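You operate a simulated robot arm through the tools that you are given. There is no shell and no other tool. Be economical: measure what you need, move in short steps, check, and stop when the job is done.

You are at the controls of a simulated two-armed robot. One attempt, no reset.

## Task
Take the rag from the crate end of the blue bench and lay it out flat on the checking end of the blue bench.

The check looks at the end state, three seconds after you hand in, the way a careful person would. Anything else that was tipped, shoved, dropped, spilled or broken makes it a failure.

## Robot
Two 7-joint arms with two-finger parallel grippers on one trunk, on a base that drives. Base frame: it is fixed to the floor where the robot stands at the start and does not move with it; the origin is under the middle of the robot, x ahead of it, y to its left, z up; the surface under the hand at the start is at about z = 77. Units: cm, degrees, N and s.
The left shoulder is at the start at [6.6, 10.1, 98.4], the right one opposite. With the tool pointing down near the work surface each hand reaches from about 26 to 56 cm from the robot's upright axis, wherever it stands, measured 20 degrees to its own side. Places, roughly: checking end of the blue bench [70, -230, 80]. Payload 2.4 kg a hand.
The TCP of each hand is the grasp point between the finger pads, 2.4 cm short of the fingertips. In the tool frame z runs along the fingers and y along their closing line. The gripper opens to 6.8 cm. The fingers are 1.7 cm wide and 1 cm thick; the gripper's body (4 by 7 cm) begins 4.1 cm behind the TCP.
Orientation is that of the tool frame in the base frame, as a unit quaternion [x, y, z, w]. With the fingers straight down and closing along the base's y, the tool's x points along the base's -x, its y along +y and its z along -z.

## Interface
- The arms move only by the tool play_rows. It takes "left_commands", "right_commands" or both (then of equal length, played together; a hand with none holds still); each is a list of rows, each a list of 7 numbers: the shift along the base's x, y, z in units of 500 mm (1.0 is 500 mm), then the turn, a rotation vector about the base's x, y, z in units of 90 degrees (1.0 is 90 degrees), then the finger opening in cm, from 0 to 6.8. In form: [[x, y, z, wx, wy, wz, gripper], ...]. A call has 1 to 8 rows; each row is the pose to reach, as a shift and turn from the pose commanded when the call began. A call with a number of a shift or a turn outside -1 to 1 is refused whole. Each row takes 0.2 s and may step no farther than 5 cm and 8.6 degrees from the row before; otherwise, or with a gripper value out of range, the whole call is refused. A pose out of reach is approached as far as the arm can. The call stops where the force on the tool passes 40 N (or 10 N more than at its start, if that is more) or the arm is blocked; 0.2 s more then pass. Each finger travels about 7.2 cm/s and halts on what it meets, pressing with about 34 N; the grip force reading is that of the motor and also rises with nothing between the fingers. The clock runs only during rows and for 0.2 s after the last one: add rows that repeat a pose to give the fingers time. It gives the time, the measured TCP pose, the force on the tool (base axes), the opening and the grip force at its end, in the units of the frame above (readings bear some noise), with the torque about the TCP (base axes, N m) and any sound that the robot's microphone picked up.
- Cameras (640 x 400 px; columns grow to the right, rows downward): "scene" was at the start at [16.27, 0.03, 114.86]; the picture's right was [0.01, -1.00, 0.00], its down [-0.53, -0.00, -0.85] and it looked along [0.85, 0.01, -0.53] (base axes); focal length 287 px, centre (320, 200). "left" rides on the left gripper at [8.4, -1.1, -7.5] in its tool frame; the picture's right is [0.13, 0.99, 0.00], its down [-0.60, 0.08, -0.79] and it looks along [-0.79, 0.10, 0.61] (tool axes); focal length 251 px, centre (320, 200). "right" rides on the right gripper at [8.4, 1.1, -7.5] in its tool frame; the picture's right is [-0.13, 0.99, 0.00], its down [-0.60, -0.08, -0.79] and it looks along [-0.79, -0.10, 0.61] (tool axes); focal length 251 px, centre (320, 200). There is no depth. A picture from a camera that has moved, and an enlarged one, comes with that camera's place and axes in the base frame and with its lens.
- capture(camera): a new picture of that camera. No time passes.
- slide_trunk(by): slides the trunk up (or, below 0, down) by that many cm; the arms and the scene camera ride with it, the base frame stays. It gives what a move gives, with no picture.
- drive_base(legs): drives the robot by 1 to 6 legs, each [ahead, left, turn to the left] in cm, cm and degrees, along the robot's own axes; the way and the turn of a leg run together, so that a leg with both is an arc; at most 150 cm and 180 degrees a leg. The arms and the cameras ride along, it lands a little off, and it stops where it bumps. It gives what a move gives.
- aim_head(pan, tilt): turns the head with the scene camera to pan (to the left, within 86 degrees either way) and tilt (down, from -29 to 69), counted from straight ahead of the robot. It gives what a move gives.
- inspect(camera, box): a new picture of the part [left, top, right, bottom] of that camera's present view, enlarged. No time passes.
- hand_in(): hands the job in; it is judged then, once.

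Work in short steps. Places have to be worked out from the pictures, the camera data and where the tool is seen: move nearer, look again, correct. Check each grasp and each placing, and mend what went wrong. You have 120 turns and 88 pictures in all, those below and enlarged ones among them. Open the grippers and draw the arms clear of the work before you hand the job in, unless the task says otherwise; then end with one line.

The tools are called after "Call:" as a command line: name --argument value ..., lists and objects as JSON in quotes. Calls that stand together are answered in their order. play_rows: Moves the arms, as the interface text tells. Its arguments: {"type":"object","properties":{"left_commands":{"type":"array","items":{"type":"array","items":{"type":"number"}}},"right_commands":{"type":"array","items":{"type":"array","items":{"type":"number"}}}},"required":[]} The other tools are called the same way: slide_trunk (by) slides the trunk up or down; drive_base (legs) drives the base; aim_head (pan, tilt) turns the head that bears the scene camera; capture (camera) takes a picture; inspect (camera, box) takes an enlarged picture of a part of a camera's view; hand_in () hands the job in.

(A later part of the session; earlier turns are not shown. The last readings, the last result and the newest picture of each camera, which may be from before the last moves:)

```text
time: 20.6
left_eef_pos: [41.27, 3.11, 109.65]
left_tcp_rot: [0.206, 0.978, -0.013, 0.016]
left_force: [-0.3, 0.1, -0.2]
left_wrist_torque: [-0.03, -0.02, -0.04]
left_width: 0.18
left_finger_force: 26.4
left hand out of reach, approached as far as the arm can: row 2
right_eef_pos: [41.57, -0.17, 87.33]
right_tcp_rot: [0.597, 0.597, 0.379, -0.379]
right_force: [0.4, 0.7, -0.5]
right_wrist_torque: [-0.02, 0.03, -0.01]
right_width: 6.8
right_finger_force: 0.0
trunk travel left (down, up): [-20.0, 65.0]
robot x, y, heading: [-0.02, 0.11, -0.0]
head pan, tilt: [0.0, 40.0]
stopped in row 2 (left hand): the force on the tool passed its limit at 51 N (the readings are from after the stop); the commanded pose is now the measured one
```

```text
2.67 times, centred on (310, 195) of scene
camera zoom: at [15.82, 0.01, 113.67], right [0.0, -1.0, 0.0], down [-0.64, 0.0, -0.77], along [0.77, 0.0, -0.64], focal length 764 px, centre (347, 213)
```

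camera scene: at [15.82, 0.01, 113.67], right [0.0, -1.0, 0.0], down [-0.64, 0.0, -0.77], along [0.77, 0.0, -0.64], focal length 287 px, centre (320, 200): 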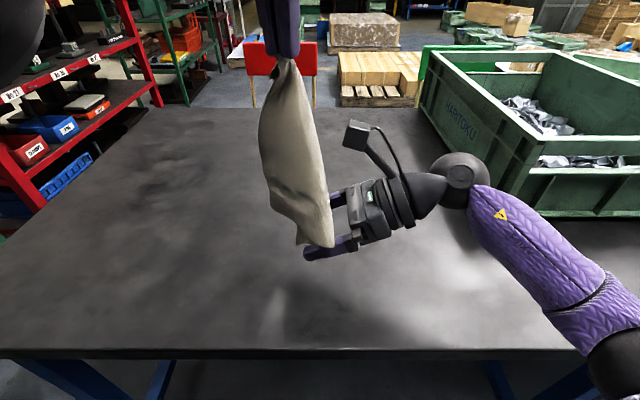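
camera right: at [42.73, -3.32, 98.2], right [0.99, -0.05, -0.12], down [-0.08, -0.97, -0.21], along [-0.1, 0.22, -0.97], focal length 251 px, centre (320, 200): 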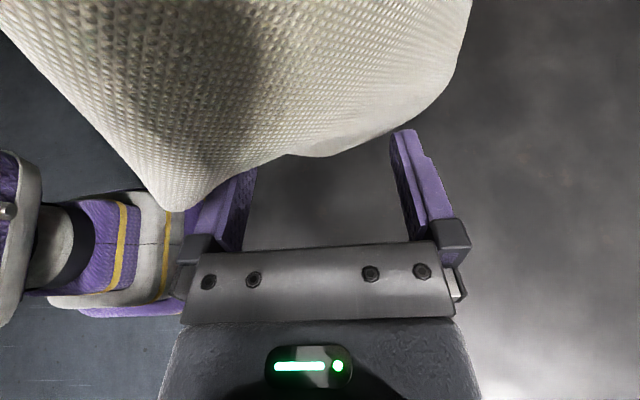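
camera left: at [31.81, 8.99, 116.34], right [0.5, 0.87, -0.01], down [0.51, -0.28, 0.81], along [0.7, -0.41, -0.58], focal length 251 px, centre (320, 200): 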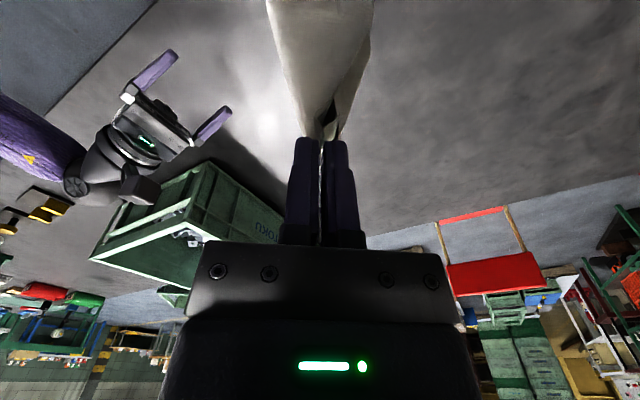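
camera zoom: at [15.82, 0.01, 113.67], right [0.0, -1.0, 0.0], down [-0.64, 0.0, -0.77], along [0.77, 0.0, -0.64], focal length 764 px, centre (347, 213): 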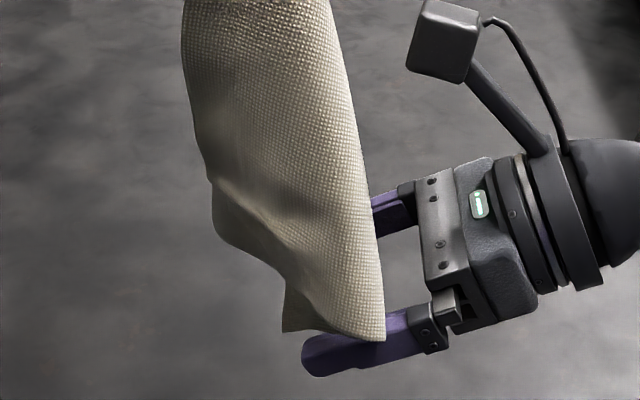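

This view resolves it: the corner is at about (36.4, −1.4, 90), with the sheet lying in a vertical plane along (0.7, 0.7). So the right hand should point along (+x, +y): I retreat and turn it −45° about z.

Call:
play_rows --right_commands '[[0, -0.07, 0, 0, 0, 0, 6.8], [-0.02, -0.15, 0.01, 0, 0, 0, 6.8], [-0.06, -0.22, 0.03, 0, 0, -0.09, 6.8], [-0.1, -0.26, 0.05, 0, 0, -0.18, 6.8], [-0.14, -0.28, 0.06, 0, 0, -0.27, 6.8], [-0.17, -0.28, 0.06, 0, 0, -0.36, 6.8], [-0.18, -0.28, 0.06, 0, 0, -0.45, 6.8], [-0.18, -0.28, 0.06, 0, 0, -0.5, 6.8]]'

Call:
capture --camera "right"

Call:
capture --camera "scene"

```text
time: 22.4
left_eef_pos: [41.35, 3.14, 109.92]
left_tcp_rot: [0.206, 0.978, -0.013, 0.014]
left_force: [0.7, -0.3, -0.3]
left_wrist_torque: [0.02, -0.04, 0.02]
left_width: 0.19
left_finger_force: 26.1
right_eef_pos: [34.12, -14.95, 90.44]
right_tcp_rot: [0.779, 0.324, 0.496, -0.206]
right_force: [0.0, 0.7, 0.5]
right_wrist_torque: [0.01, 0.0, 0.01]
right_width: 6.8
right_finger_force: 0.1
right hand out of reach, approached as far as the arm can: row 7, 8
trunk travel left (down, up): [-20.0, 65.0]
robot x, y, heading: [0.07, 0.05, -0.3]
head pan, tilt: [0.0, 40.0]
```

```text
52 pictures are left
camera right: at [32.48, -17.91, 101.18], right [0.66, -0.74, -0.12], down [-0.74, -0.63, -0.21], along [0.08, 0.22, -0.97], focal length 251 px, centre (320, 200)
```

right: 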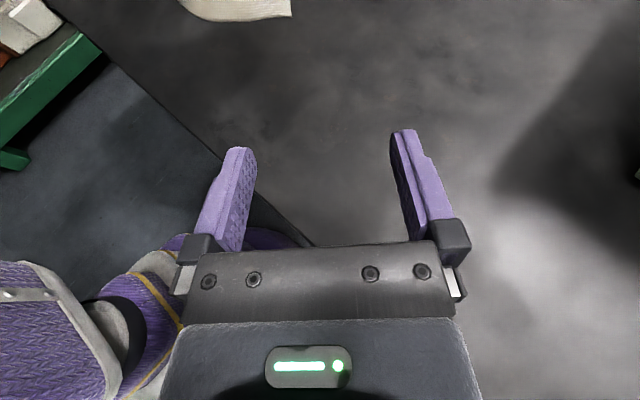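

```text
51 pictures are left
camera scene: at [15.82, -0.05, 113.67], right [0.0, -1.0, 0.0], down [-0.64, 0.0, -0.77], along [0.77, 0.0, -0.64], focal length 287 px, centre (320, 200)
```

scene: 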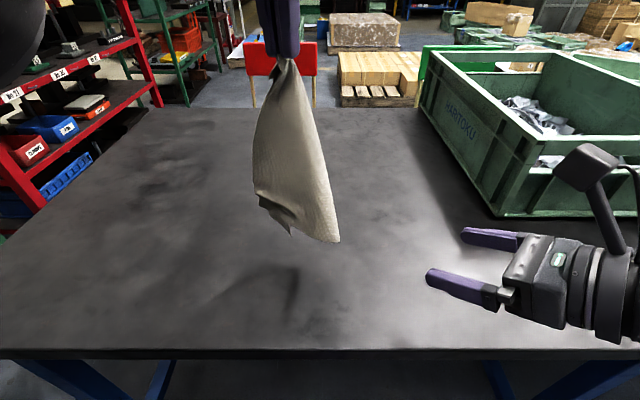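

The rag swung back a little. Moving the right hand closer and re-observing.

Call:
play_rows --right_commands '[[0.03, 0.05, 0, 0, 0, 0, 6.8], [0.05, 0.1, 0, 0, 0, 0, 6.8], [0.06, 0.14, 0, 0, 0, 0, 6.8], [0.06, 0.14, 0, 0, 0, 0, 6.8], [0.06, 0.14, 0, 0, 0, 0, 6.8]]'

Call:
capture --camera "right"

Call:
inspect --camera "scene" --box '[220, 120, 460, 270]'

```text
time: 23.6
left_eef_pos: [41.46, 3.11, 109.84]
left_tcp_rot: [0.206, 0.978, -0.013, 0.014]
left_force: [-0.1, -0.9, -1.9]
left_wrist_torque: [0.06, 0.02, 0.02]
left_width: 0.18
left_finger_force: 26.2
right_eef_pos: [37.0, -8.21, 90.35]
right_tcp_rot: [0.78, 0.324, 0.495, -0.205]
right_force: [-0.4, 0.3, -0.1]
right_wrist_torque: [0.02, 0.01, -0.04]
right_width: 6.81
right_finger_force: 0.1
trunk travel left (down, up): [-20.0, 65.0]
robot x, y, heading: [-0.11, 0.15, -0.1]
head pan, tilt: [0.0, 40.0]
```

```text
50 pictures are left
camera right: at [35.54, -11.07, 101.11], right [0.66, -0.74, -0.12], down [-0.74, -0.63, -0.21], along [0.08, 0.22, -0.97], focal length 251 px, centre (320, 200)
```

right: 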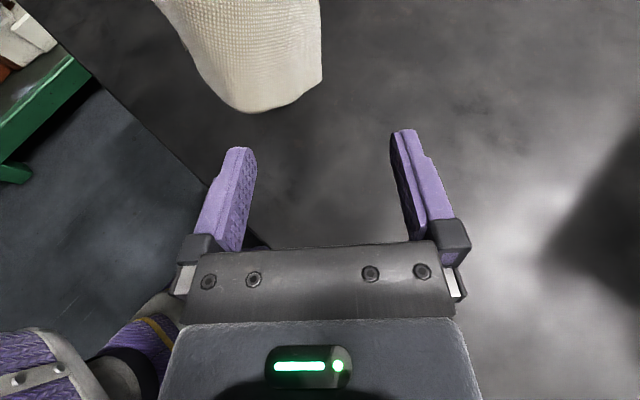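

```text
2.67 times, centred on (340, 195) of scene
camera zoom: at [15.82, -0.05, 113.67], right [0.0, -1.0, 0.0], down [-0.64, 0.0, -0.77], along [0.77, 0.0, -0.64], focal length 764 px, centre (267, 213)
```

zoom: 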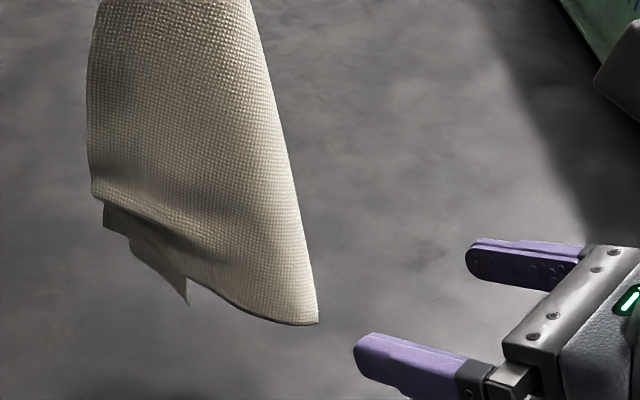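

Triangulating again: there is a ridge at (37.8, −2.2, 89), and the true corner is on the far side, with the wedge open toward (+x,+y). So tipping the rag over toward (−x,−y) will put the ridge on the bench and let the flaps fall open. Clearing the right hand and moving the left hand out first.

Call:
play_rows --right_commands '[[0.01, -0.08, 0.03, 0, 0, 0, 6.8], [0.02, -0.16, 0.06, 0, 0, 0, 6.8], [0.03, -0.24, 0.1, 0, 0, 0, 6.8], [0.04, -0.32, 0.14, 0, 0, 0, 6.8], [0.05, -0.4, 0.18, 0, 0, 0, 6.8]]'

Call:
play_rows --left_commands '[[0.04, 0.03, -0.01, 0, 0, 0, 0], [0.09, 0.06, -0.03, 0, 0, 0, 0], [0.13, 0.09, -0.05, 0, 0, 0, 0], [0.172, 0.118, -0.08, 0, 0, 0, 0], [0.172, 0.118, -0.08, 0, 0, 0, 0], [0.172, 0.118, -0.08, 0, 0, 0, 0]]'

Call:
capture --camera "scene"

```text
time: 24.8
left_eef_pos: [41.44, 3.09, 109.68]
left_tcp_rot: [0.207, 0.978, -0.013, 0.014]
left_force: [0.7, -0.9, -0.8]
left_wrist_torque: [0.05, -0.04, 0.1]
left_width: 0.15
left_finger_force: 25.9
right_eef_pos: [39.54, -27.93, 99.64]
right_tcp_rot: [0.78, 0.324, 0.495, -0.205]
right_force: [0.8, -0.2, 0.9]
right_wrist_torque: [-0.03, 0.01, -0.01]
right_width: 6.79
right_finger_force: 0.0
trunk travel left (down, up): [-20.0, 65.0]
robot x, y, heading: [-0.48, -0.13, 0.1]
head pan, tilt: [0.0, 40.0]
```

```text
time: 25.1
left_eef_pos: [41.93, 3.34, 109.52]
left_tcp_rot: [0.2, 0.98, -0.017, 0.018]
left_force: [10.4, -6.2, -10.0]
left_wrist_torque: [0.06, -0.26, 0.18]
left_width: 0.16
left_finger_force: 26.2
left hand out of reach, approached as far as the arm can: row 1
right_eef_pos: [39.62, -28.01, 99.5]
right_tcp_rot: [0.78, 0.324, 0.494, -0.205]
right_force: [-0.3, 0.4, 1.0]
right_wrist_torque: [0.05, 0.01, 0.01]
right_width: 6.8
right_finger_force: 0.1
trunk travel left (down, up): [-20.0, 65.0]
robot x, y, heading: [0.22, -0.03, -0.0]
head pan, tilt: [0.0, 40.0]
stopped in row 1 (left hand): the force on the tool passed its limit at 76 N (the readings are from after the stop); the commanded pose is now the measured one
```

```text
48 pictures are left
camera scene: at [15.81, -0.06, 113.67], right [0.0, -1.0, 0.0], down [-0.64, 0.0, -0.77], along [0.77, 0.0, -0.64], focal length 287 px, centre (320, 200)
```

scene: 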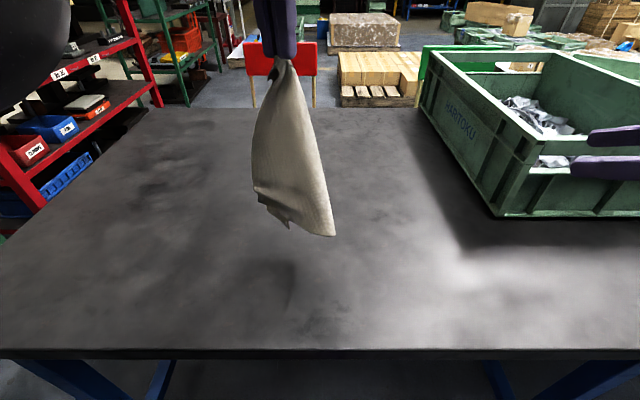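

The left arm's elbow (dark shape, upper left) seems to be jammed near the head. Easing it down with small steps, rotating back slightly.

Call:
play_rows --left_commands '[[0, 0, -0.02, 0, 0, 0.02, 0], [0, 0, -0.06, 0, 0, 0.06, 0], [0, 0, -0.1, 0, 0, 0.1, 0], [0, 0, -0.12, 0, 0, 0.12, 0], [0, 0, -0.12, 0, 0, 0.12, 0]]'

Call:
aim_head --pan 40 --tilt 25

Call:
capture --camera "scene"

```text
time: 26.2
left_eef_pos: [41.83, 3.47, 103.54]
left_tcp_rot: [0.106, 0.994, -0.015, 0.02]
left_force: [0.3, -0.3, -0.5]
left_wrist_torque: [0.03, -0.04, -0.02]
left_width: 0.18
left_finger_force: 26.4
right_eef_pos: [39.59, -27.85, 99.65]
right_tcp_rot: [0.78, 0.324, 0.495, -0.205]
right_force: [-0.5, -0.3, -0.8]
right_wrist_torque: [-0.01, -0.02, 0.02]
right_width: 6.81
right_finger_force: 0.0
trunk travel left (down, up): [-20.0, 65.0]
robot x, y, heading: [-0.2, -0.11, -0.0]
head pan, tilt: [0.0, 40.0]
```

```text
time: 27.3
left_eef_pos: [41.83, 3.45, 103.5]
left_tcp_rot: [0.106, 0.994, -0.014, 0.02]
left_force: [0.4, -0.7, -0.1]
left_wrist_torque: [-0.01, 0.02, -0.03]
left_width: 0.19
left_finger_force: 26.1
right_eef_pos: [39.57, -27.84, 99.52]
right_tcp_rot: [0.78, 0.324, 0.495, -0.206]
right_force: [0.7, -0.4, -1.2]
right_wrist_torque: [0.01, -0.04, 0.01]
right_width: 6.79
right_finger_force: 0.0
trunk travel left (down, up): [-20.0, 65.0]
robot x, y, heading: [-0.53, 0.23, 0.2]
head pan, tilt: [40.0, 25.0]
```

```text
47 pictures are left
camera scene: at [14.38, 5.86, 116.0], right [0.64, -0.77, 0.0], down [-0.32, -0.27, -0.91], along [0.69, 0.58, -0.42], focal length 287 px, centre (320, 200)
```

scene: 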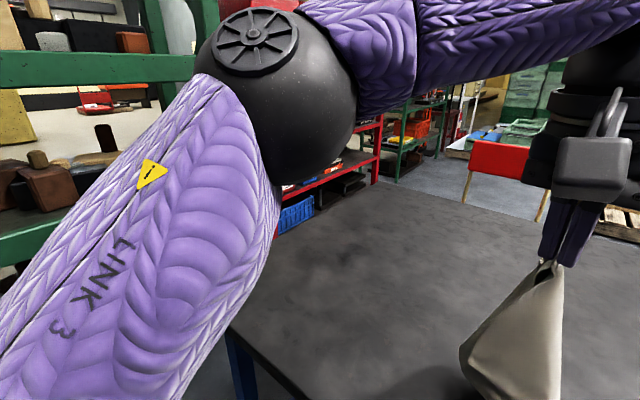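

Free again. Moving the held corner out to about (50, 12, 104) and looking.

Call:
play_rows --left_commands '[[0.04, 0.04, 0.005, 0, 0, 0, 0], [0.08, 0.08, 0.01, 0, 0, 0, 0], [0.12, 0.13, 0.01, 0, 0, 0, 0], [0.16, 0.17, 0.01, 0, 0, 0, 0], [0.16, 0.17, 0.01, 0, 0, 0, 0], [0.16, 0.17, 0.01, 0, 0, 0, 0]]'

Call:
aim_head --pan 0 --tilt 45

Call:
capture --camera "scene"

```text
time: 28.3
left_eef_pos: [47.8, 10.95, 103.68]
left_tcp_rot: [0.098, 0.995, -0.016, 0.024]
left_force: [5.3, -0.7, -5.8]
left_wrist_torque: [-0.08, -0.09, -0.14]
left_width: 0.16
left_finger_force: 26.1
left hand out of reach, approached as far as the arm can: row 3, 4
right_eef_pos: [39.58, -27.9, 99.56]
right_tcp_rot: [0.78, 0.323, 0.495, -0.204]
right_force: [1.2, 0.2, 0.5]
right_wrist_torque: [0.0, 0.01, -0.01]
right_width: 6.82
right_finger_force: 0.0
trunk travel left (down, up): [-20.0, 65.0]
robot x, y, heading: [-0.17, -0.38, -0.1]
head pan, tilt: [40.0, 25.0]
stopped in row 4 (left hand): the force on the tool passed its limit at 93 N (the readings are from after the stop); the commanded pose is now the measured one
```

```text
time: 29.4
left_eef_pos: [47.9, 11.0, 103.64]
left_tcp_rot: [0.095, 0.995, -0.015, 0.024]
left_force: [9.3, -5.2, -6.1]
left_wrist_torque: [0.35, 0.04, 0.45]
left_width: 0.14
left_finger_force: 26.1
right_eef_pos: [39.52, -27.91, 99.63]
right_tcp_rot: [0.78, 0.325, 0.495, -0.205]
right_force: [0.4, -0.1, 1.1]
right_wrist_torque: [0.04, -0.03, -0.02]
right_width: 6.8
right_finger_force: 0.1
trunk travel left (down, up): [-20.0, 65.0]
robot x, y, heading: [0.31, -0.29, -0.2]
head pan, tilt: [0.0, 45.0]
```

```text
46 pictures are left
camera scene: at [15.45, -0.05, 112.95], right [0.0, -1.0, 0.0], down [-0.71, 0.0, -0.71], along [0.71, 0.0, -0.71], focal length 287 px, centre (320, 200)
```

scene: 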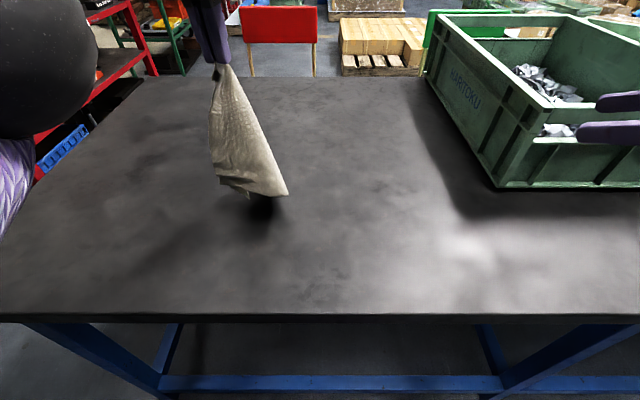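

The rag's tip is about to touch. Now swinging the held corner down in an arc toward (−x,−y), first half.

Call:
play_rows --left_commands '[[-0.02, -0.019, -0.005, 0, 0, 0, 0], [-0.04, -0.038, -0.01, 0, 0, 0, 0], [-0.072, -0.068, -0.021, 0, 0, 0, 0], [-0.102, -0.098, -0.032, 0, 0, 0, 0], [-0.13, -0.125, -0.05, 0, 0, 0, 0], [-0.158, -0.152, -0.07, 0, 0, 0, 0], [-0.184, -0.177, -0.095, 0, 0, 0, 0], [-0.21, -0.202, -0.12, 0, 0, 0, 0]]'

Call:
capture --camera "scene"

```text
time: 29.7
left_eef_pos: [47.83, 10.77, 103.6]
left_tcp_rot: [0.09, 0.995, -0.017, 0.025]
left_force: [11.9, -2.9, -10.7]
left_wrist_torque: [0.05, -0.18, 0.01]
left_width: 0.16
left_finger_force: 25.5
left hand out of reach, approached as far as the arm can: row 1
right_eef_pos: [39.58, -27.87, 99.61]
right_tcp_rot: [0.78, 0.324, 0.495, -0.205]
right_force: [-0.3, -0.3, 0.3]
right_wrist_torque: [0.02, -0.01, 0.04]
right_width: 6.8
right_finger_force: 0.1
trunk travel left (down, up): [-20.0, 65.0]
robot x, y, heading: [-0.13, 0.22, 0.3]
head pan, tilt: [0.0, 45.0]
stopped in row 1 (left hand): the force on the tool passed its limit at 83 N (the readings are from after the stop); the commanded pose is now the measured one
```

```text
45 pictures are left
camera scene: at [15.45, -0.04, 112.94], right [0.0, -1.0, 0.0], down [-0.71, 0.0, -0.71], along [0.71, 0.0, -0.71], focal length 287 px, centre (320, 200)
```

scene: 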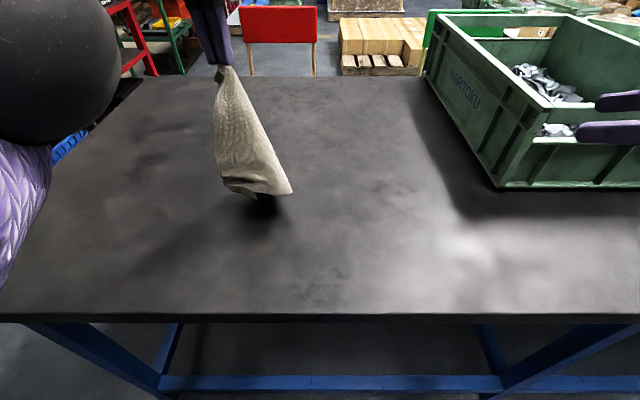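

Jammed again against the head; going down and rotating back freed it before, so I do that first.

Call:
play_rows --left_commands '[[0, 0, -0.02, 0, 0, 0.03, 0], [0, 0, -0.05, 0, 0, 0.08, 0], [-0.01, -0.01, -0.08, 0, 0, 0.12, 0], [-0.03, -0.03, -0.1, 0, 0, 0.13, 0], [-0.05, -0.05, -0.12, 0, 0, 0.13, 0], [-0.05, -0.05, -0.12, 0, 0, 0.13, 0]]'

Call:
capture --camera "scene"

```text
time: 31.1
left_eef_pos: [49.34, 7.41, 98.91]
left_tcp_rot: [-0.013, 0.999, -0.014, 0.026]
left_force: [-0.1, 0.3, -0.5]
left_wrist_torque: [0.0, 0.0, -0.02]
left_width: 0.16
left_finger_force: 26.1
left hand out of reach, approached as far as the arm can: row 1, 2, 3, 4, 5, 6
right_eef_pos: [39.72, -27.88, 99.6]
right_tcp_rot: [0.779, 0.324, 0.496, -0.205]
right_force: [-0.3, 0.7, -0.5]
right_wrist_torque: [-0.02, 0.0, -0.01]
right_width: 6.81
right_finger_force: 0.0
trunk travel left (down, up): [-20.0, 65.0]
robot x, y, heading: [0.21, -0.24, 0.1]
head pan, tilt: [0.0, 45.0]
```

```text
44 pictures are left
camera scene: at [15.46, -0.06, 112.94], right [0.0, -1.0, 0.0], down [-0.71, 0.0, -0.71], along [0.71, 0.0, -0.71], focal length 287 px, centre (320, 200)
```

scene: 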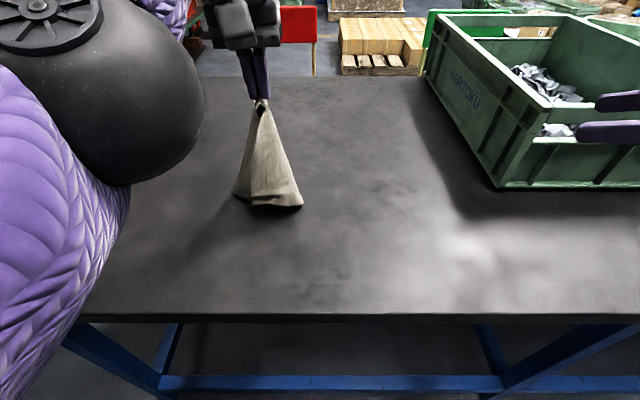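

Now free at (49.3, 7.4, 98.9) with zero twist. Continuing the laying arc in small steps.

Call:
play_rows --left_commands '[[-0.02, -0.015, -0.02, 0, 0, 0, 0], [-0.05, -0.035, -0.04, 0, 0, 0, 0], [-0.09, -0.06, -0.06, 0, 0, 0, 0], [-0.13, -0.085, -0.09, 0, 0, 0, 0], [-0.17, -0.11, -0.12, 0, 0, 0, 0], [-0.2, -0.13, -0.16, 0, 0, 0, 0]]'

Call:
capture --camera "scene"

```text
time: 32.5
left_eef_pos: [47.06, -2.33, 96.77]
left_tcp_rot: [-0.012, 1.0, -0.013, 0.025]
left_force: [-0.3, 0.3, 0.6]
left_wrist_torque: [0.01, -0.01, -0.01]
left_width: 0.16
left_finger_force: 26.5
left hand out of reach, approached as far as the arm can: row 1, 2, 3, 4, 5, 6
right_eef_pos: [39.63, -27.81, 99.66]
right_tcp_rot: [0.78, 0.324, 0.495, -0.205]
right_force: [0.1, 0.5, 0.0]
right_wrist_torque: [-0.03, 0.0, 0.0]
right_width: 6.81
right_finger_force: 0.0
trunk travel left (down, up): [-20.0, 65.0]
robot x, y, heading: [0.13, -0.17, -0.0]
head pan, tilt: [0.0, 45.0]
```

```text
43 pictures are left
camera scene: at [15.43, -0.05, 112.95], right [0.0, -1.0, 0.0], down [-0.71, 0.0, -0.71], along [0.71, 0.0, -0.71], focal length 287 px, centre (320, 200)
```

scene: 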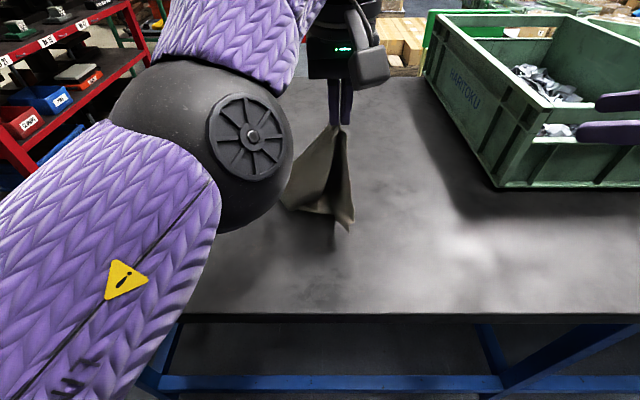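

The left elbow has folded inward in front of the robot, limiting it. Twisting the hand the other way (+z) should swing the elbow out.

Call:
play_rows --left_commands '[[0, 0.02, 0, 0, 0, 0.08, 0], [0, 0.04, 0, 0, 0, 0.16, 0], [0, 0.06, 0, 0, 0, 0.24, 0], [0, 0.08, 0, 0, 0, 0.32, 0], [0, 0.1, 0, 0, 0, 0.4, 0], [0, 0.12, 0, 0, 0, 0.48, 0], [0, 0.14, 0, 0, 0, 0.48, 0]]'

Call:
capture --camera "scene"

```text
time: 34.1
left_eef_pos: [46.89, 4.69, 97.17]
left_tcp_rot: [-0.382, 0.924, -0.004, 0.03]
left_force: [-0.2, 0.0, -0.2]
left_wrist_torque: [-0.01, 0.03, -0.01]
left_width: 0.16
left_finger_force: 26.0
left hand out of reach, approached as far as the arm can: row 1, 2, 3
right_eef_pos: [39.64, -27.9, 99.48]
right_tcp_rot: [0.78, 0.324, 0.495, -0.205]
right_force: [-0.6, 0.7, 0.2]
right_wrist_torque: [0.02, -0.03, 0.01]
right_width: 6.82
right_finger_force: 0.1
trunk travel left (down, up): [-20.0, 65.0]
robot x, y, heading: [-0.17, 0.05, -0.2]
head pan, tilt: [0.0, 45.0]
```

```text
42 pictures are left
camera scene: at [15.45, -0.06, 112.94], right [0.0, -1.0, 0.0], down [-0.71, 0.0, -0.71], along [0.71, 0.0, -0.71], focal length 287 px, centre (320, 200)
```

scene: 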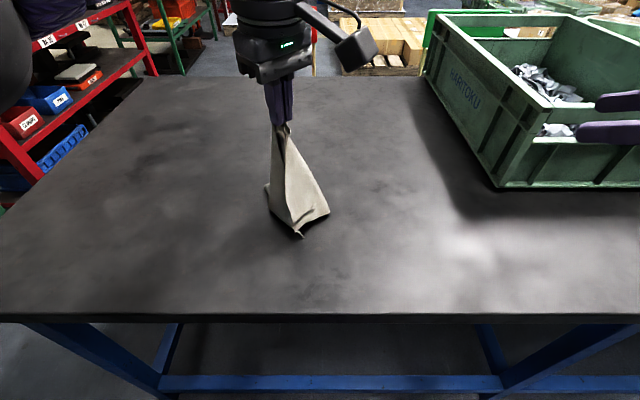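

The elbow is out and the arm tracks again. Zooming in to see which side the rag's fold opens to.

Call:
inspect --camera "scene" --box '[220, 110, 380, 250]'

Call:
capture --camera "right"

Call:
capture --camera "left"

```text
2.86 times, centred on (300, 180) of scene
camera zoom: at [15.45, -0.06, 112.94], right [0.0, -1.0, 0.0], down [-0.71, 0.0, -0.71], along [0.71, 0.0, -0.71], focal length 819 px, centre (377, 257)
```

zoom: 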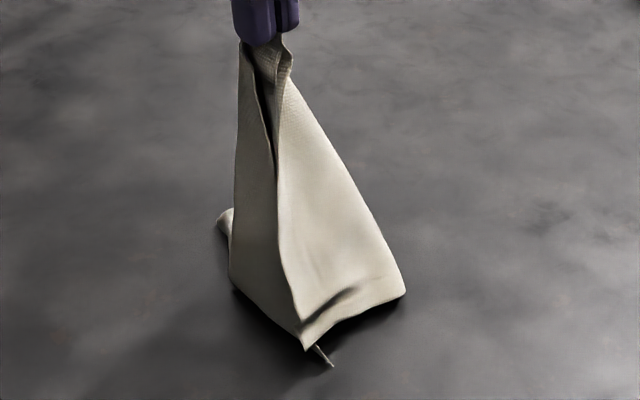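

```text
40 pictures are left
camera right: at [38.06, -30.76, 110.33], right [0.66, -0.74, -0.12], down [-0.74, -0.63, -0.21], along [0.08, 0.22, -0.97], focal length 251 px, centre (320, 200)
```

right: 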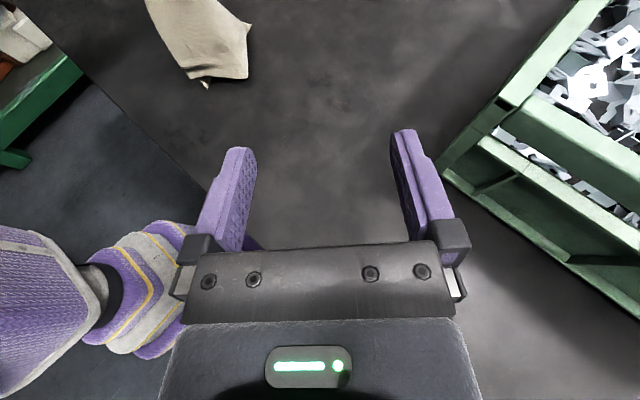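

```text
39 pictures are left
camera left: at [41.26, -2.15, 104.15], right [-0.79, 0.61, -0.04], down [0.33, 0.47, 0.82], along [0.52, 0.64, -0.57], focal length 251 px, centre (320, 200)
```

left: 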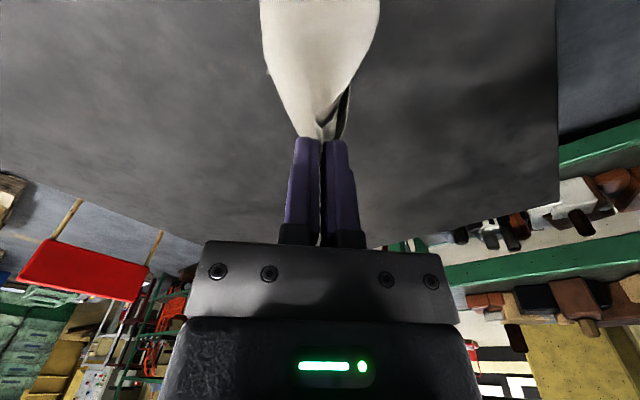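

The seam of the two flaps faces the robot and tip C points toward the robot too, so tipping the held corner away (+x) will open it. Lifting slightly and bringing it near the front first.

Call:
play_rows --left_commands '[[0, 0, 0.05, 0, 0, 0, 0], [-0.04, 0.01, 0.07, 0, 0, 0, 0], [-0.1, 0.02, 0.07, 0, 0, 0, 0], [-0.16, 0.03, 0.07, 0, 0, 0, 0], [-0.2, 0.03, 0.07, 0, 0, 0, 0], [-0.2, 0.03, 0.07, 0, 0, 0, 0], [-0.2, 0.03, 0.04, 0, 0, 0, 0], [-0.2, 0.03, 0, 0, 0, 0, 0]]'

Call:
capture --camera "scene"

```text
time: 35.9
left_eef_pos: [37.05, 6.37, 96.75]
left_tcp_rot: [-0.38, 0.924, -0.005, 0.029]
left_force: [0.0, -0.1, -0.3]
left_wrist_torque: [-0.02, -0.01, -0.02]
left_width: 0.18
left_finger_force: 25.6
right_eef_pos: [39.49, -27.84, 99.68]
right_tcp_rot: [0.779, 0.325, 0.495, -0.206]
right_force: [0.2, -0.3, -0.1]
right_wrist_torque: [-0.02, 0.0, 0.0]
right_width: 6.78
right_finger_force: 0.0
trunk travel left (down, up): [-20.0, 65.0]
robot x, y, heading: [-0.22, 0.27, 0.3]
head pan, tilt: [0.0, 45.0]
```

```text
38 pictures are left
camera scene: at [15.45, -0.05, 112.94], right [0.0, -1.0, 0.0], down [-0.71, 0.0, -0.71], along [0.71, 0.0, -0.71], focal length 287 px, centre (320, 200)
```

scene: 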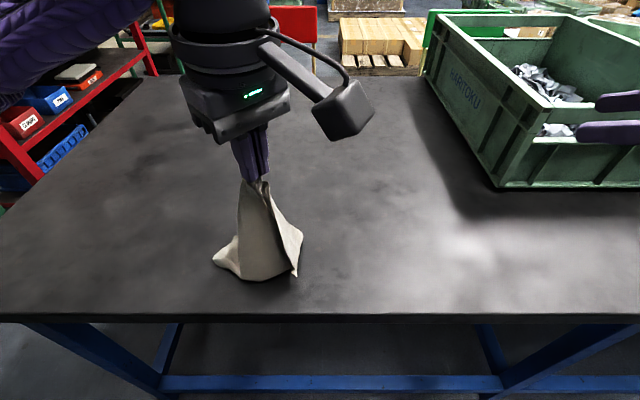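

The rag's base stands around x≈36. Tipping the held corner away in an arc to +x.

Call:
play_rows --left_commands '[[0.06, 0, -0.006, 0, 0, 0, 0], [0.14, 0, -0.03, 0, 0, 0, 0], [0.21, 0, -0.065, 0, 0, 0, 0], [0.27, 0, -0.11, 0, 0, 0, 0], [0.32, 0, -0.16, 0, 0, 0, 0], [0.36, 0, -0.22, 0, 0, 0, 0], [0.385, 0, -0.28, 0, 0, 0, 0], [0.39, 0, -0.33, 0, 0, 0, 0]]'

Call:
capture --camera "scene"

```text
time: 37.7
left_eef_pos: [52.85, 7.89, 80.2]
left_tcp_rot: [-0.38, 0.925, -0.003, 0.029]
left_force: [0.0, -0.6, -0.1]
left_wrist_torque: [-0.05, -0.01, -0.02]
left_width: 0.21
left_finger_force: 26.3
left hand out of reach, approached as far as the arm can: row 5, 6, 7, 8
right_eef_pos: [39.6, -27.83, 99.49]
right_tcp_rot: [0.78, 0.325, 0.494, -0.205]
right_force: [0.3, -0.1, 0.1]
right_wrist_torque: [0.0, -0.01, -0.02]
right_width: 6.78
right_finger_force: 0.1
trunk travel left (down, up): [-20.0, 65.0]
robot x, y, heading: [0.31, 0.17, 0.1]
head pan, tilt: [0.0, 45.0]
```

```text
37 pictures are left
camera scene: at [15.48, -0.04, 112.94], right [0.0, -1.0, 0.0], down [-0.71, 0.0, -0.71], along [0.71, 0.0, -0.71], focal length 287 px, centre (320, 200)
```

scene: 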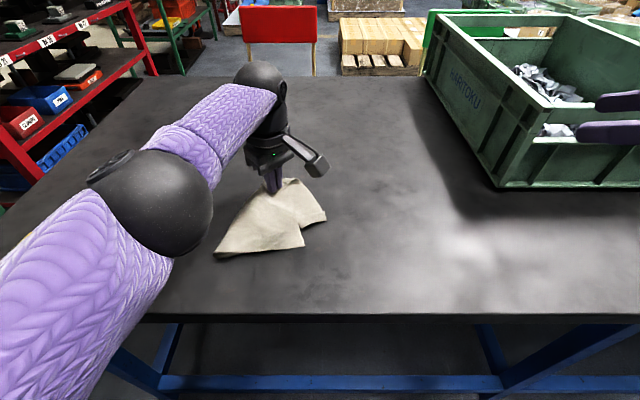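

The rag lies mostly open with a fold. Releasing the left hand, lifting, and moving it off left to see.

Call:
play_rows --left_commands '[[0, 0, -0.01, 0, 0, 0, 1], [0, 0, -0.01, 0, 0, 0, 2], [0, 0, 0.02, 0, 0, 0, 3], [0, 0, 0.1, 0, 0, 0, 3], [-0.03, 0.05, 0.18, 0, 0, 0, 3], [-0.06, 0.12, 0.22, 0, 0, 0, 3], [-0.09, 0.19, 0.26, 0, 0, 0, 3], [-0.12, 0.26, 0.28, 0, 0, 0, 3]]'

Call:
capture --camera "scene"

```text
time: 39.5
left_eef_pos: [46.76, 20.78, 94.3]
left_tcp_rot: [-0.38, 0.925, -0.004, 0.028]
left_force: [-0.4, 0.9, -0.5]
left_wrist_torque: [-0.01, 0.02, 0.01]
left_width: 2.99
left_finger_force: 0.0
right_eef_pos: [39.55, -27.91, 99.5]
right_tcp_rot: [0.78, 0.323, 0.495, -0.203]
right_force: [1.1, -0.4, -0.6]
right_wrist_torque: [0.0, -0.04, -0.04]
right_width: 6.8
right_finger_force: 0.0
trunk travel left (down, up): [-20.0, 65.0]
robot x, y, heading: [-0.1, 0.07, 0.1]
head pan, tilt: [0.0, 45.0]
```

```text
36 pictures are left
camera scene: at [15.45, -0.05, 112.94], right [0.0, -1.0, 0.0], down [-0.71, 0.0, -0.71], along [0.71, 0.0, -0.71], focal length 287 px, centre (320, 200)
```

scene: 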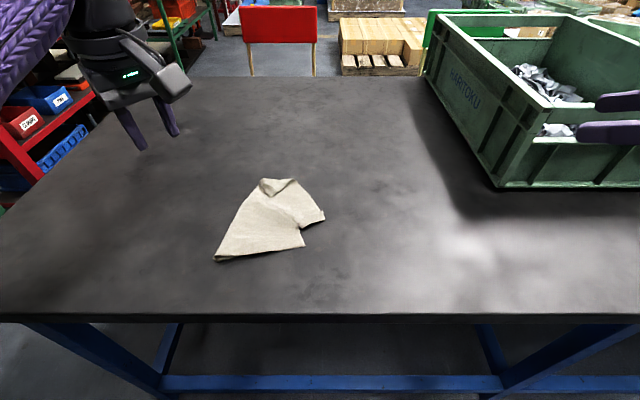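

Call:
inspect --camera "scene" --box '[200, 165, 340, 270]'

```text
3.81 times, centred on (270, 218) of scene
camera zoom: at [15.45, -0.05, 112.94], right [0.0, -1.0, 0.0], down [-0.71, 0.0, -0.71], along [0.71, 0.0, -0.71], focal length 1092 px, centre (510, 133)
```

zoom: 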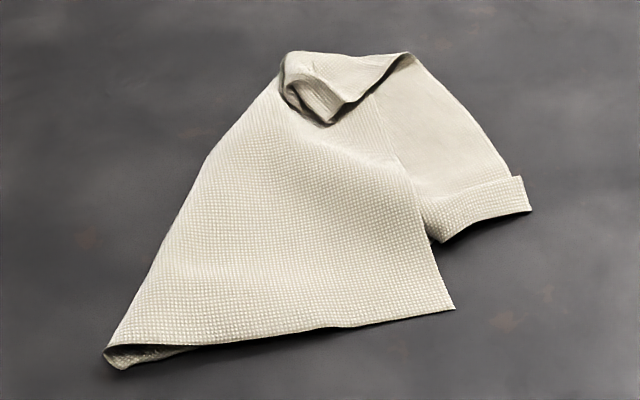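

The rag is folded once along its left side: top flap corner X at about (41.1, 2.1), fold line from (55, 11) to (39, 15). I'll pinch corner X with the left hand and turn the flap over to the left. Moving above it.

Call:
play_rows --left_commands '[[-0.018, -0.065, -0.01, 0, 0, 0.04, 2.2], [-0.036, -0.13, -0.03, 0, 0, 0.08, 2.2], [-0.054, -0.195, -0.06, 0, 0, 0.12, 2.2], [-0.072, -0.26, -0.1, 0, 0, 0.16, 2.2], [-0.089, -0.325, -0.15, 0, 0, 0.2, 2.2], [-0.089, -0.325, -0.19, 0, 0, 0.2, 2.2], [-0.089, -0.325, -0.19, 0, 0, 0.2, 2.2]]'

Call:
capture --camera "left"

Call:
inspect --camera "scene" --box '[200, 145, 360, 270]'

```text
time: 41.1
left_eef_pos: [42.43, 4.59, 84.69]
left_tcp_rot: [-0.52, 0.853, 0.001, 0.029]
left_force: [-0.2, 0.2, 0.1]
left_wrist_torque: [0.0, -0.01, -0.01]
left_width: 2.2
left_finger_force: 0.0
right_eef_pos: [39.75, -27.92, 99.61]
right_tcp_rot: [0.78, 0.323, 0.495, -0.204]
right_force: [0.4, -0.4, -0.1]
right_wrist_torque: [0.01, 0.01, -0.01]
right_width: 6.82
right_finger_force: 0.1
trunk travel left (down, up): [-20.0, 65.0]
robot x, y, heading: [0.02, -0.14, 0.2]
head pan, tilt: [0.0, 45.0]
```

```text
34 pictures are left
camera left: at [39.14, -3.59, 91.78], right [-0.94, 0.34, -0.04], down [0.17, 0.55, 0.82], along [0.3, 0.76, -0.57], focal length 251 px, centre (320, 200)
```

left: 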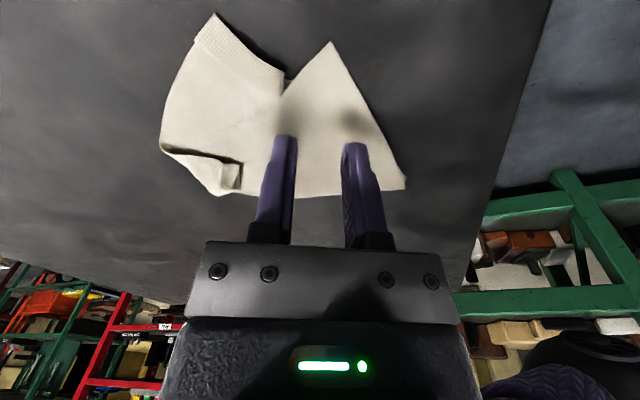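

```text
3.20 times, centred on (280, 208) of scene
camera zoom: at [15.45, -0.05, 112.94], right [0.0, -1.0, 0.0], down [-0.71, 0.0, -0.71], along [0.71, 0.0, -0.71], focal length 917 px, centre (448, 176)
```

zoom: 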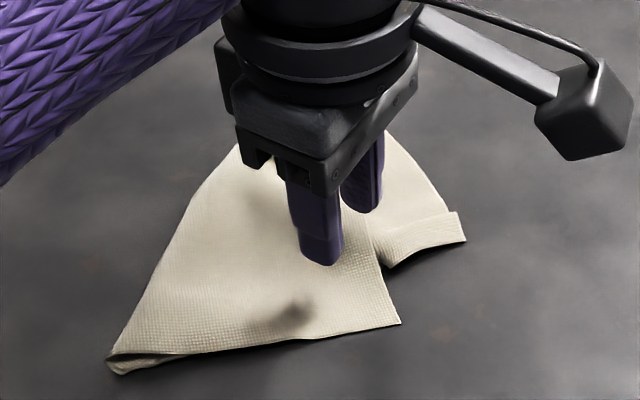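

Corner X sits centred between the fingers. Lowering to light contact, closing, then lifting a bit.

Call:
play_rows --left_commands '[[0, 0, -0.06, 0, 0, 0, 2.2], [0, 0, -0.09, 0, 0, 0, 2.2], [0, 0, -0.1, 0, 0, 0, 2.2], [0, 0, -0.104, 0, 0, 0, 2.2], [0, 0, -0.106, 0, 0, 0, 1.2], [0, 0, -0.106, 0, 0, 0, 0], [0, 0, -0.106, 0, 0, 0, 0], [0, 0, -0.106, 0, 0, 0, 0]]'

Call:
play_rows --left_commands '[[0, 0, 0.02, 0, 0, 0, 0], [0, 0.01, 0.06, 0, 0, 0, 0], [0.005, 0.03, 0.1, 0, 0, 0, 0], [0.01, 0.06, 0.14, 0, 0, 0, 0]]'

Call:
capture --camera "left"

```text
time: 42.9
left_eef_pos: [42.38, 4.75, 79.61]
left_tcp_rot: [-0.521, 0.853, 0.0, 0.031]
left_force: [-0.3, 1.7, 21.7]
left_wrist_torque: [0.02, 0.11, 0.02]
left_width: 0.21
left_finger_force: 26.5
right_eef_pos: [39.42, -27.9, 99.58]
right_tcp_rot: [0.779, 0.324, 0.496, -0.205]
right_force: [0.4, 0.0, -0.2]
right_wrist_torque: [0.04, 0.01, -0.03]
right_width: 6.83
right_finger_force: 0.1
trunk travel left (down, up): [-20.0, 65.0]
robot x, y, heading: [-0.07, 0.21, -0.1]
head pan, tilt: [0.0, 45.0]
```

```text
time: 43.9
left_eef_pos: [42.94, 7.78, 86.56]
left_tcp_rot: [-0.519, 0.854, 0.0, 0.029]
left_force: [0.3, -0.7, 0.1]
left_wrist_torque: [0.01, 0.0, -0.01]
left_width: 0.16
left_finger_force: 25.7
right_eef_pos: [39.83, -27.88, 99.47]
right_tcp_rot: [0.78, 0.323, 0.496, -0.204]
right_force: [0.0, -0.3, -0.1]
right_wrist_torque: [0.03, 0.0, 0.0]
right_width: 6.78
right_finger_force: 0.0
trunk travel left (down, up): [-20.0, 65.0]
robot x, y, heading: [0.07, 0.06, -0.0]
head pan, tilt: [0.0, 45.0]
```

```text
32 pictures are left
camera left: at [39.79, -0.5, 93.66], right [-0.94, 0.34, -0.04], down [0.17, 0.55, 0.82], along [0.3, 0.76, -0.57], focal length 251 px, centre (320, 200)
```

left: 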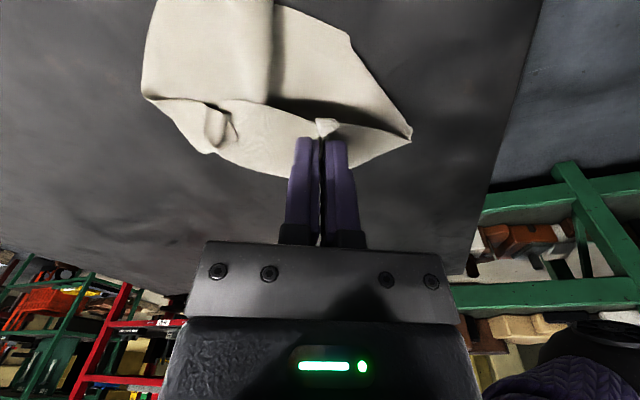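

Pinched and lifted. Continuing the flap over to the left toward (47, 24).

Call:
play_rows --left_commands '[[0.012, 0.06, 0.04, 0, 0, 0, 0], [0.03, 0.13, 0.07, 0, 0, 0, 0], [0.045, 0.2, 0.06, 0, 0, 0, 0], [0.06, 0.26, 0.02, 0, 0, 0, 0], [0.075, 0.31, -0.04, 0, 0, 0, 0], [0.085, 0.34, -0.1, 0, 0, 0, 0], [0.085, 0.345, -0.13, 0, 0, 0, 0], [0.085, 0.345, -0.13, 0, 0, 0, 0]]'

Call:
capture --camera "scene"

```text
time: 45.7
left_eef_pos: [47.23, 24.91, 79.96]
left_tcp_rot: [-0.519, 0.854, 0.001, 0.029]
left_force: [0.0, -0.4, 0.6]
left_wrist_torque: [-0.01, 0.04, -0.02]
left_width: 0.17
left_finger_force: 25.8
right_eef_pos: [39.62, -27.74, 99.55]
right_tcp_rot: [0.78, 0.323, 0.495, -0.204]
right_force: [0.1, 1.1, 0.4]
right_wrist_torque: [0.03, 0.01, -0.04]
right_width: 6.81
right_finger_force: 0.0
trunk travel left (down, up): [-20.0, 65.0]
robot x, y, heading: [-0.21, 0.18, 0.1]
head pan, tilt: [0.0, 45.0]
```

```text
31 pictures are left
camera scene: at [15.45, -0.05, 112.95], right [0.0, -1.0, 0.0], down [-0.71, 0.0, -0.71], along [0.71, 0.0, -0.71], focal length 287 px, centre (320, 200)
```

scene: 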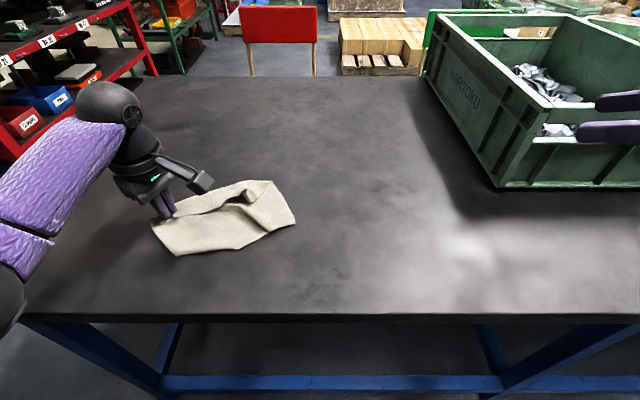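

The flap turned over. Zooming in on the new state.

Call:
inspect --camera "scene" --box '[140, 160, 310, 270]'

```text
3.64 times, centred on (225, 215) of scene
camera zoom: at [15.45, -0.05, 112.95], right [0.0, -1.0, 0.0], down [-0.71, 0.0, -0.71], along [0.71, 0.0, -0.71], focal length 1042 px, centre (666, 146)
```

zoom: 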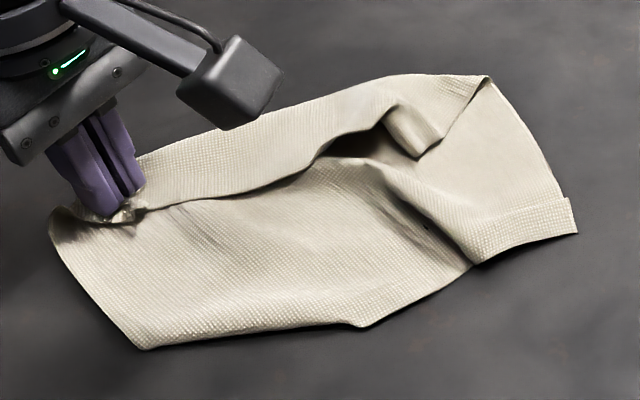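

The remaining strip is the edge from X (held by left) to corner A, whose curled tab sits at about (49.4, 10.7). If the right hand pinches that tab, lifting both will hang the rag from one full edge. Bringing the right hand over, tilting it down.

Call:
play_rows --right_commands '[[0.0185, 0.0845, -0.019, -0.0355, 0.0355, 0, 5], [0.037, 0.169, -0.038, -0.071, 0.071, 0, 4.5], [0.0555, 0.2535, -0.057, -0.1065, 0.1065, 0, 4], [0.074, 0.338, -0.076, -0.142, 0.142, 0, 4], [0.0925, 0.4225, -0.095, -0.1775, 0.1775, 0, 4], [0.111, 0.507, -0.114, -0.213, 0.213, 0, 4], [0.1295, 0.5915, -0.133, -0.2485, 0.2485, 0, 4], [0.148, 0.676, -0.152, -0.284, 0.284, 0, 4]]'

Call:
capture --camera "right"

```text
time: 47.5
left_eef_pos: [47.1, 24.93, 80.08]
left_tcp_rot: [-0.52, 0.853, 0.0, 0.029]
left_force: [0.0, 0.1, 1.2]
left_wrist_torque: [0.05, 0.01, -0.01]
left_width: 0.15
left_finger_force: 25.8
right_eef_pos: [41.78, -1.14, 90.1]
right_tcp_rot: [0.895, 0.37, 0.229, -0.094]
right_force: [-0.6, 0.8, 0.0]
right_wrist_torque: [0.01, -0.04, 0.02]
right_width: 4.02
right_finger_force: 0.1
right hand out of reach, approached as far as the arm can: row 7, 8
trunk travel left (down, up): [-20.0, 65.0]
robot x, y, heading: [-0.62, -0.01, 0.1]
head pan, tilt: [0.0, 45.0]
```

```text
29 pictures are left
camera right: at [45.21, 0.85, 100.65], right [0.62, -0.78, -0.06], down [-0.7, -0.59, 0.41], along [-0.35, -0.21, -0.91], focal length 251 px, centre (320, 200)
```

right: 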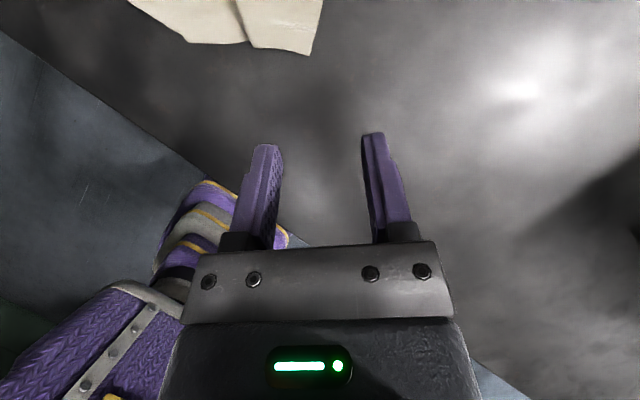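

The right arm can't reach that far across. I'll release X, raise both hands, and shift the base about 13 cm left so both corners are within reach.

Call:
play_rows --left_commands '[[0, 0, 0, 0, 0, 0, 1.2], [0, 0, 0, 0, 0, 0, 2.4], [0, 0, 0.05, 0, 0, 0, 2.4], [0, 0, 0.13, 0, 0, 0, 2.4], [0, 0, 0.21, 0, 0, 0, 2.4]]' --right_commands '[[0, 0, 0.02, 0, 0, 0, 4], [0, -0.02, 0.05, 0, 0, 0, 4], [0, -0.04, 0.08, 0, 0, 0, 4], [0, -0.06, 0.1, 0, 0, 0, 4], [0, -0.08, 0.1, 0, 0, 0, 4]]'

Call:
drive_base --legs '[[0, 14, 0]]'

Call:
capture --camera "scene"

```text
time: 48.7
left_eef_pos: [47.16, 24.99, 90.57]
left_tcp_rot: [-0.521, 0.853, 0.0, 0.029]
left_force: [-0.2, -0.3, -0.4]
left_wrist_torque: [0.03, 0.02, 0.0]
left_width: 2.42
left_finger_force: 0.1
right_eef_pos: [41.62, -5.39, 94.8]
right_tcp_rot: [0.895, 0.371, 0.228, -0.094]
right_force: [-0.2, 0.2, 0.5]
right_wrist_torque: [0.0, 0.02, -0.02]
right_width: 3.99
right_finger_force: 0.1
trunk travel left (down, up): [-20.0, 65.0]
robot x, y, heading: [-0.28, -0.57, 0.1]
head pan, tilt: [0.0, 45.0]
```

```text
time: 50.0
left_eef_pos: [47.17, 39.08, 90.42]
left_tcp_rot: [-0.519, 0.854, 0.001, 0.029]
left_force: [-0.3, -0.6, -0.1]
left_wrist_torque: [0.01, -0.01, -0.03]
left_width: 2.4
left_finger_force: 0.1
right_eef_pos: [41.66, 8.7, 94.98]
right_tcp_rot: [0.896, 0.37, 0.228, -0.094]
right_force: [-0.3, 0.1, 0.0]
right_wrist_torque: [0.03, 0.0, -0.02]
right_width: 3.98
right_finger_force: 0.1
trunk travel left (down, up): [-20.0, 65.0]
robot x, y, heading: [0.24, 14.32, -0.2]
head pan, tilt: [0.0, 45.0]
```

```text
28 pictures are left
camera scene: at [15.47, 14.15, 112.94], right [0.0, -1.0, 0.0], down [-0.71, 0.0, -0.71], along [0.71, 0.0, -0.71], focal length 287 px, centre (320, 200)
```

scene: 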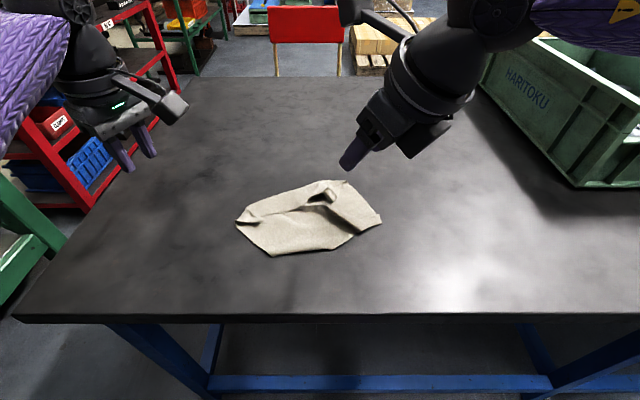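

Call:
inspect --camera "scene" --box '[220, 165, 400, 270]'

```text
3.56 times, centred on (310, 218) of scene
camera zoom: at [15.47, 14.15, 112.94], right [0.0, -1.0, 0.0], down [-0.71, 0.0, -0.71], along [0.71, 0.0, -0.71], focal length 1019 px, centre (356, 138)
```

zoom: 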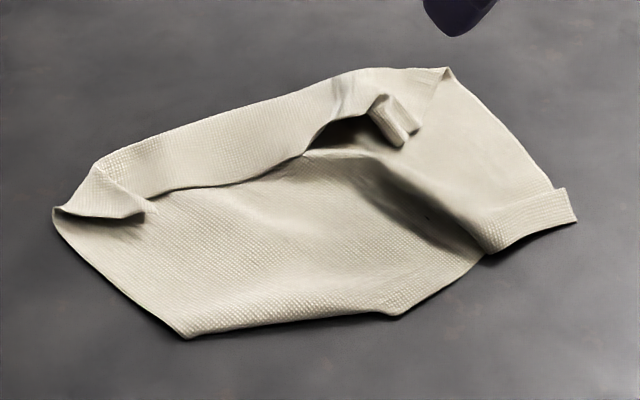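

A's tab runs along x near (48.9–52, 12.3) and X's tab ends at (45.7, 23.6). Turning the right hand −32° so it closes roughly along y and moving above A's tab.

Call:
play_rows --right_commands '[[0.02, 0.01, -0.03, 0, 0, -0.07, 4.5], [0.045, 0.025, -0.06, 0, 0, -0.14, 4.5], [0.07, 0.04, -0.09, 0, 0, -0.21, 4.5], [0.09, 0.055, -0.12, 0, 0, -0.28, 4.5], [0.115, 0.066, -0.15, 0, 0, -0.355, 4.5], [0.125, 0.066, -0.17, 0, 0, -0.355, 4.5], [0.125, 0.066, -0.17, 0, 0, -0.355, 4.5]]'

Call:
capture --camera "scene"

```text
time: 51.6
left_eef_pos: [47.29, 38.98, 90.43]
left_tcp_rot: [-0.518, 0.855, 0.001, 0.029]
left_force: [-0.4, 0.2, -0.5]
left_wrist_torque: [0.0, 0.03, 0.01]
left_width: 2.42
left_finger_force: 0.0
right_eef_pos: [45.86, 8.2, 86.68]
right_tcp_rot: [0.963, 0.109, 0.245, -0.027]
right_force: [-0.6, -0.4, -0.6]
right_wrist_torque: [-0.02, -0.01, -0.01]
right_width: 4.51
right_finger_force: 0.1
right hand out of reach, approached as far as the arm can: row 3, 4, 5, 6, 7
trunk travel left (down, up): [-20.0, 65.0]
robot x, y, heading: [-0.1, 14.1, -0.1]
head pan, tilt: [0.0, 45.0]
```

```text
26 pictures are left
camera scene: at [15.49, 14.14, 112.94], right [0.0, -1.0, 0.0], down [-0.71, 0.0, -0.71], along [0.71, 0.0, -0.71], focal length 287 px, centre (320, 200)
```

scene: 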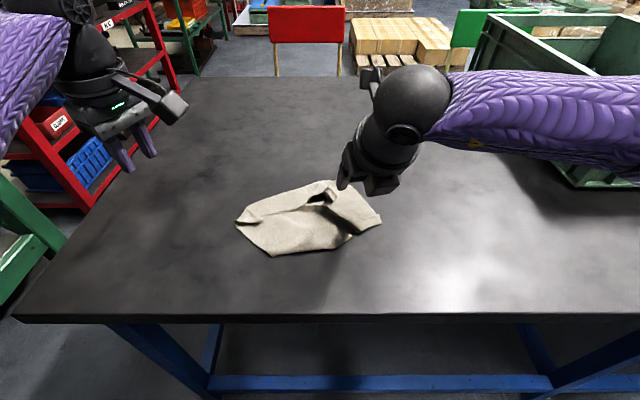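

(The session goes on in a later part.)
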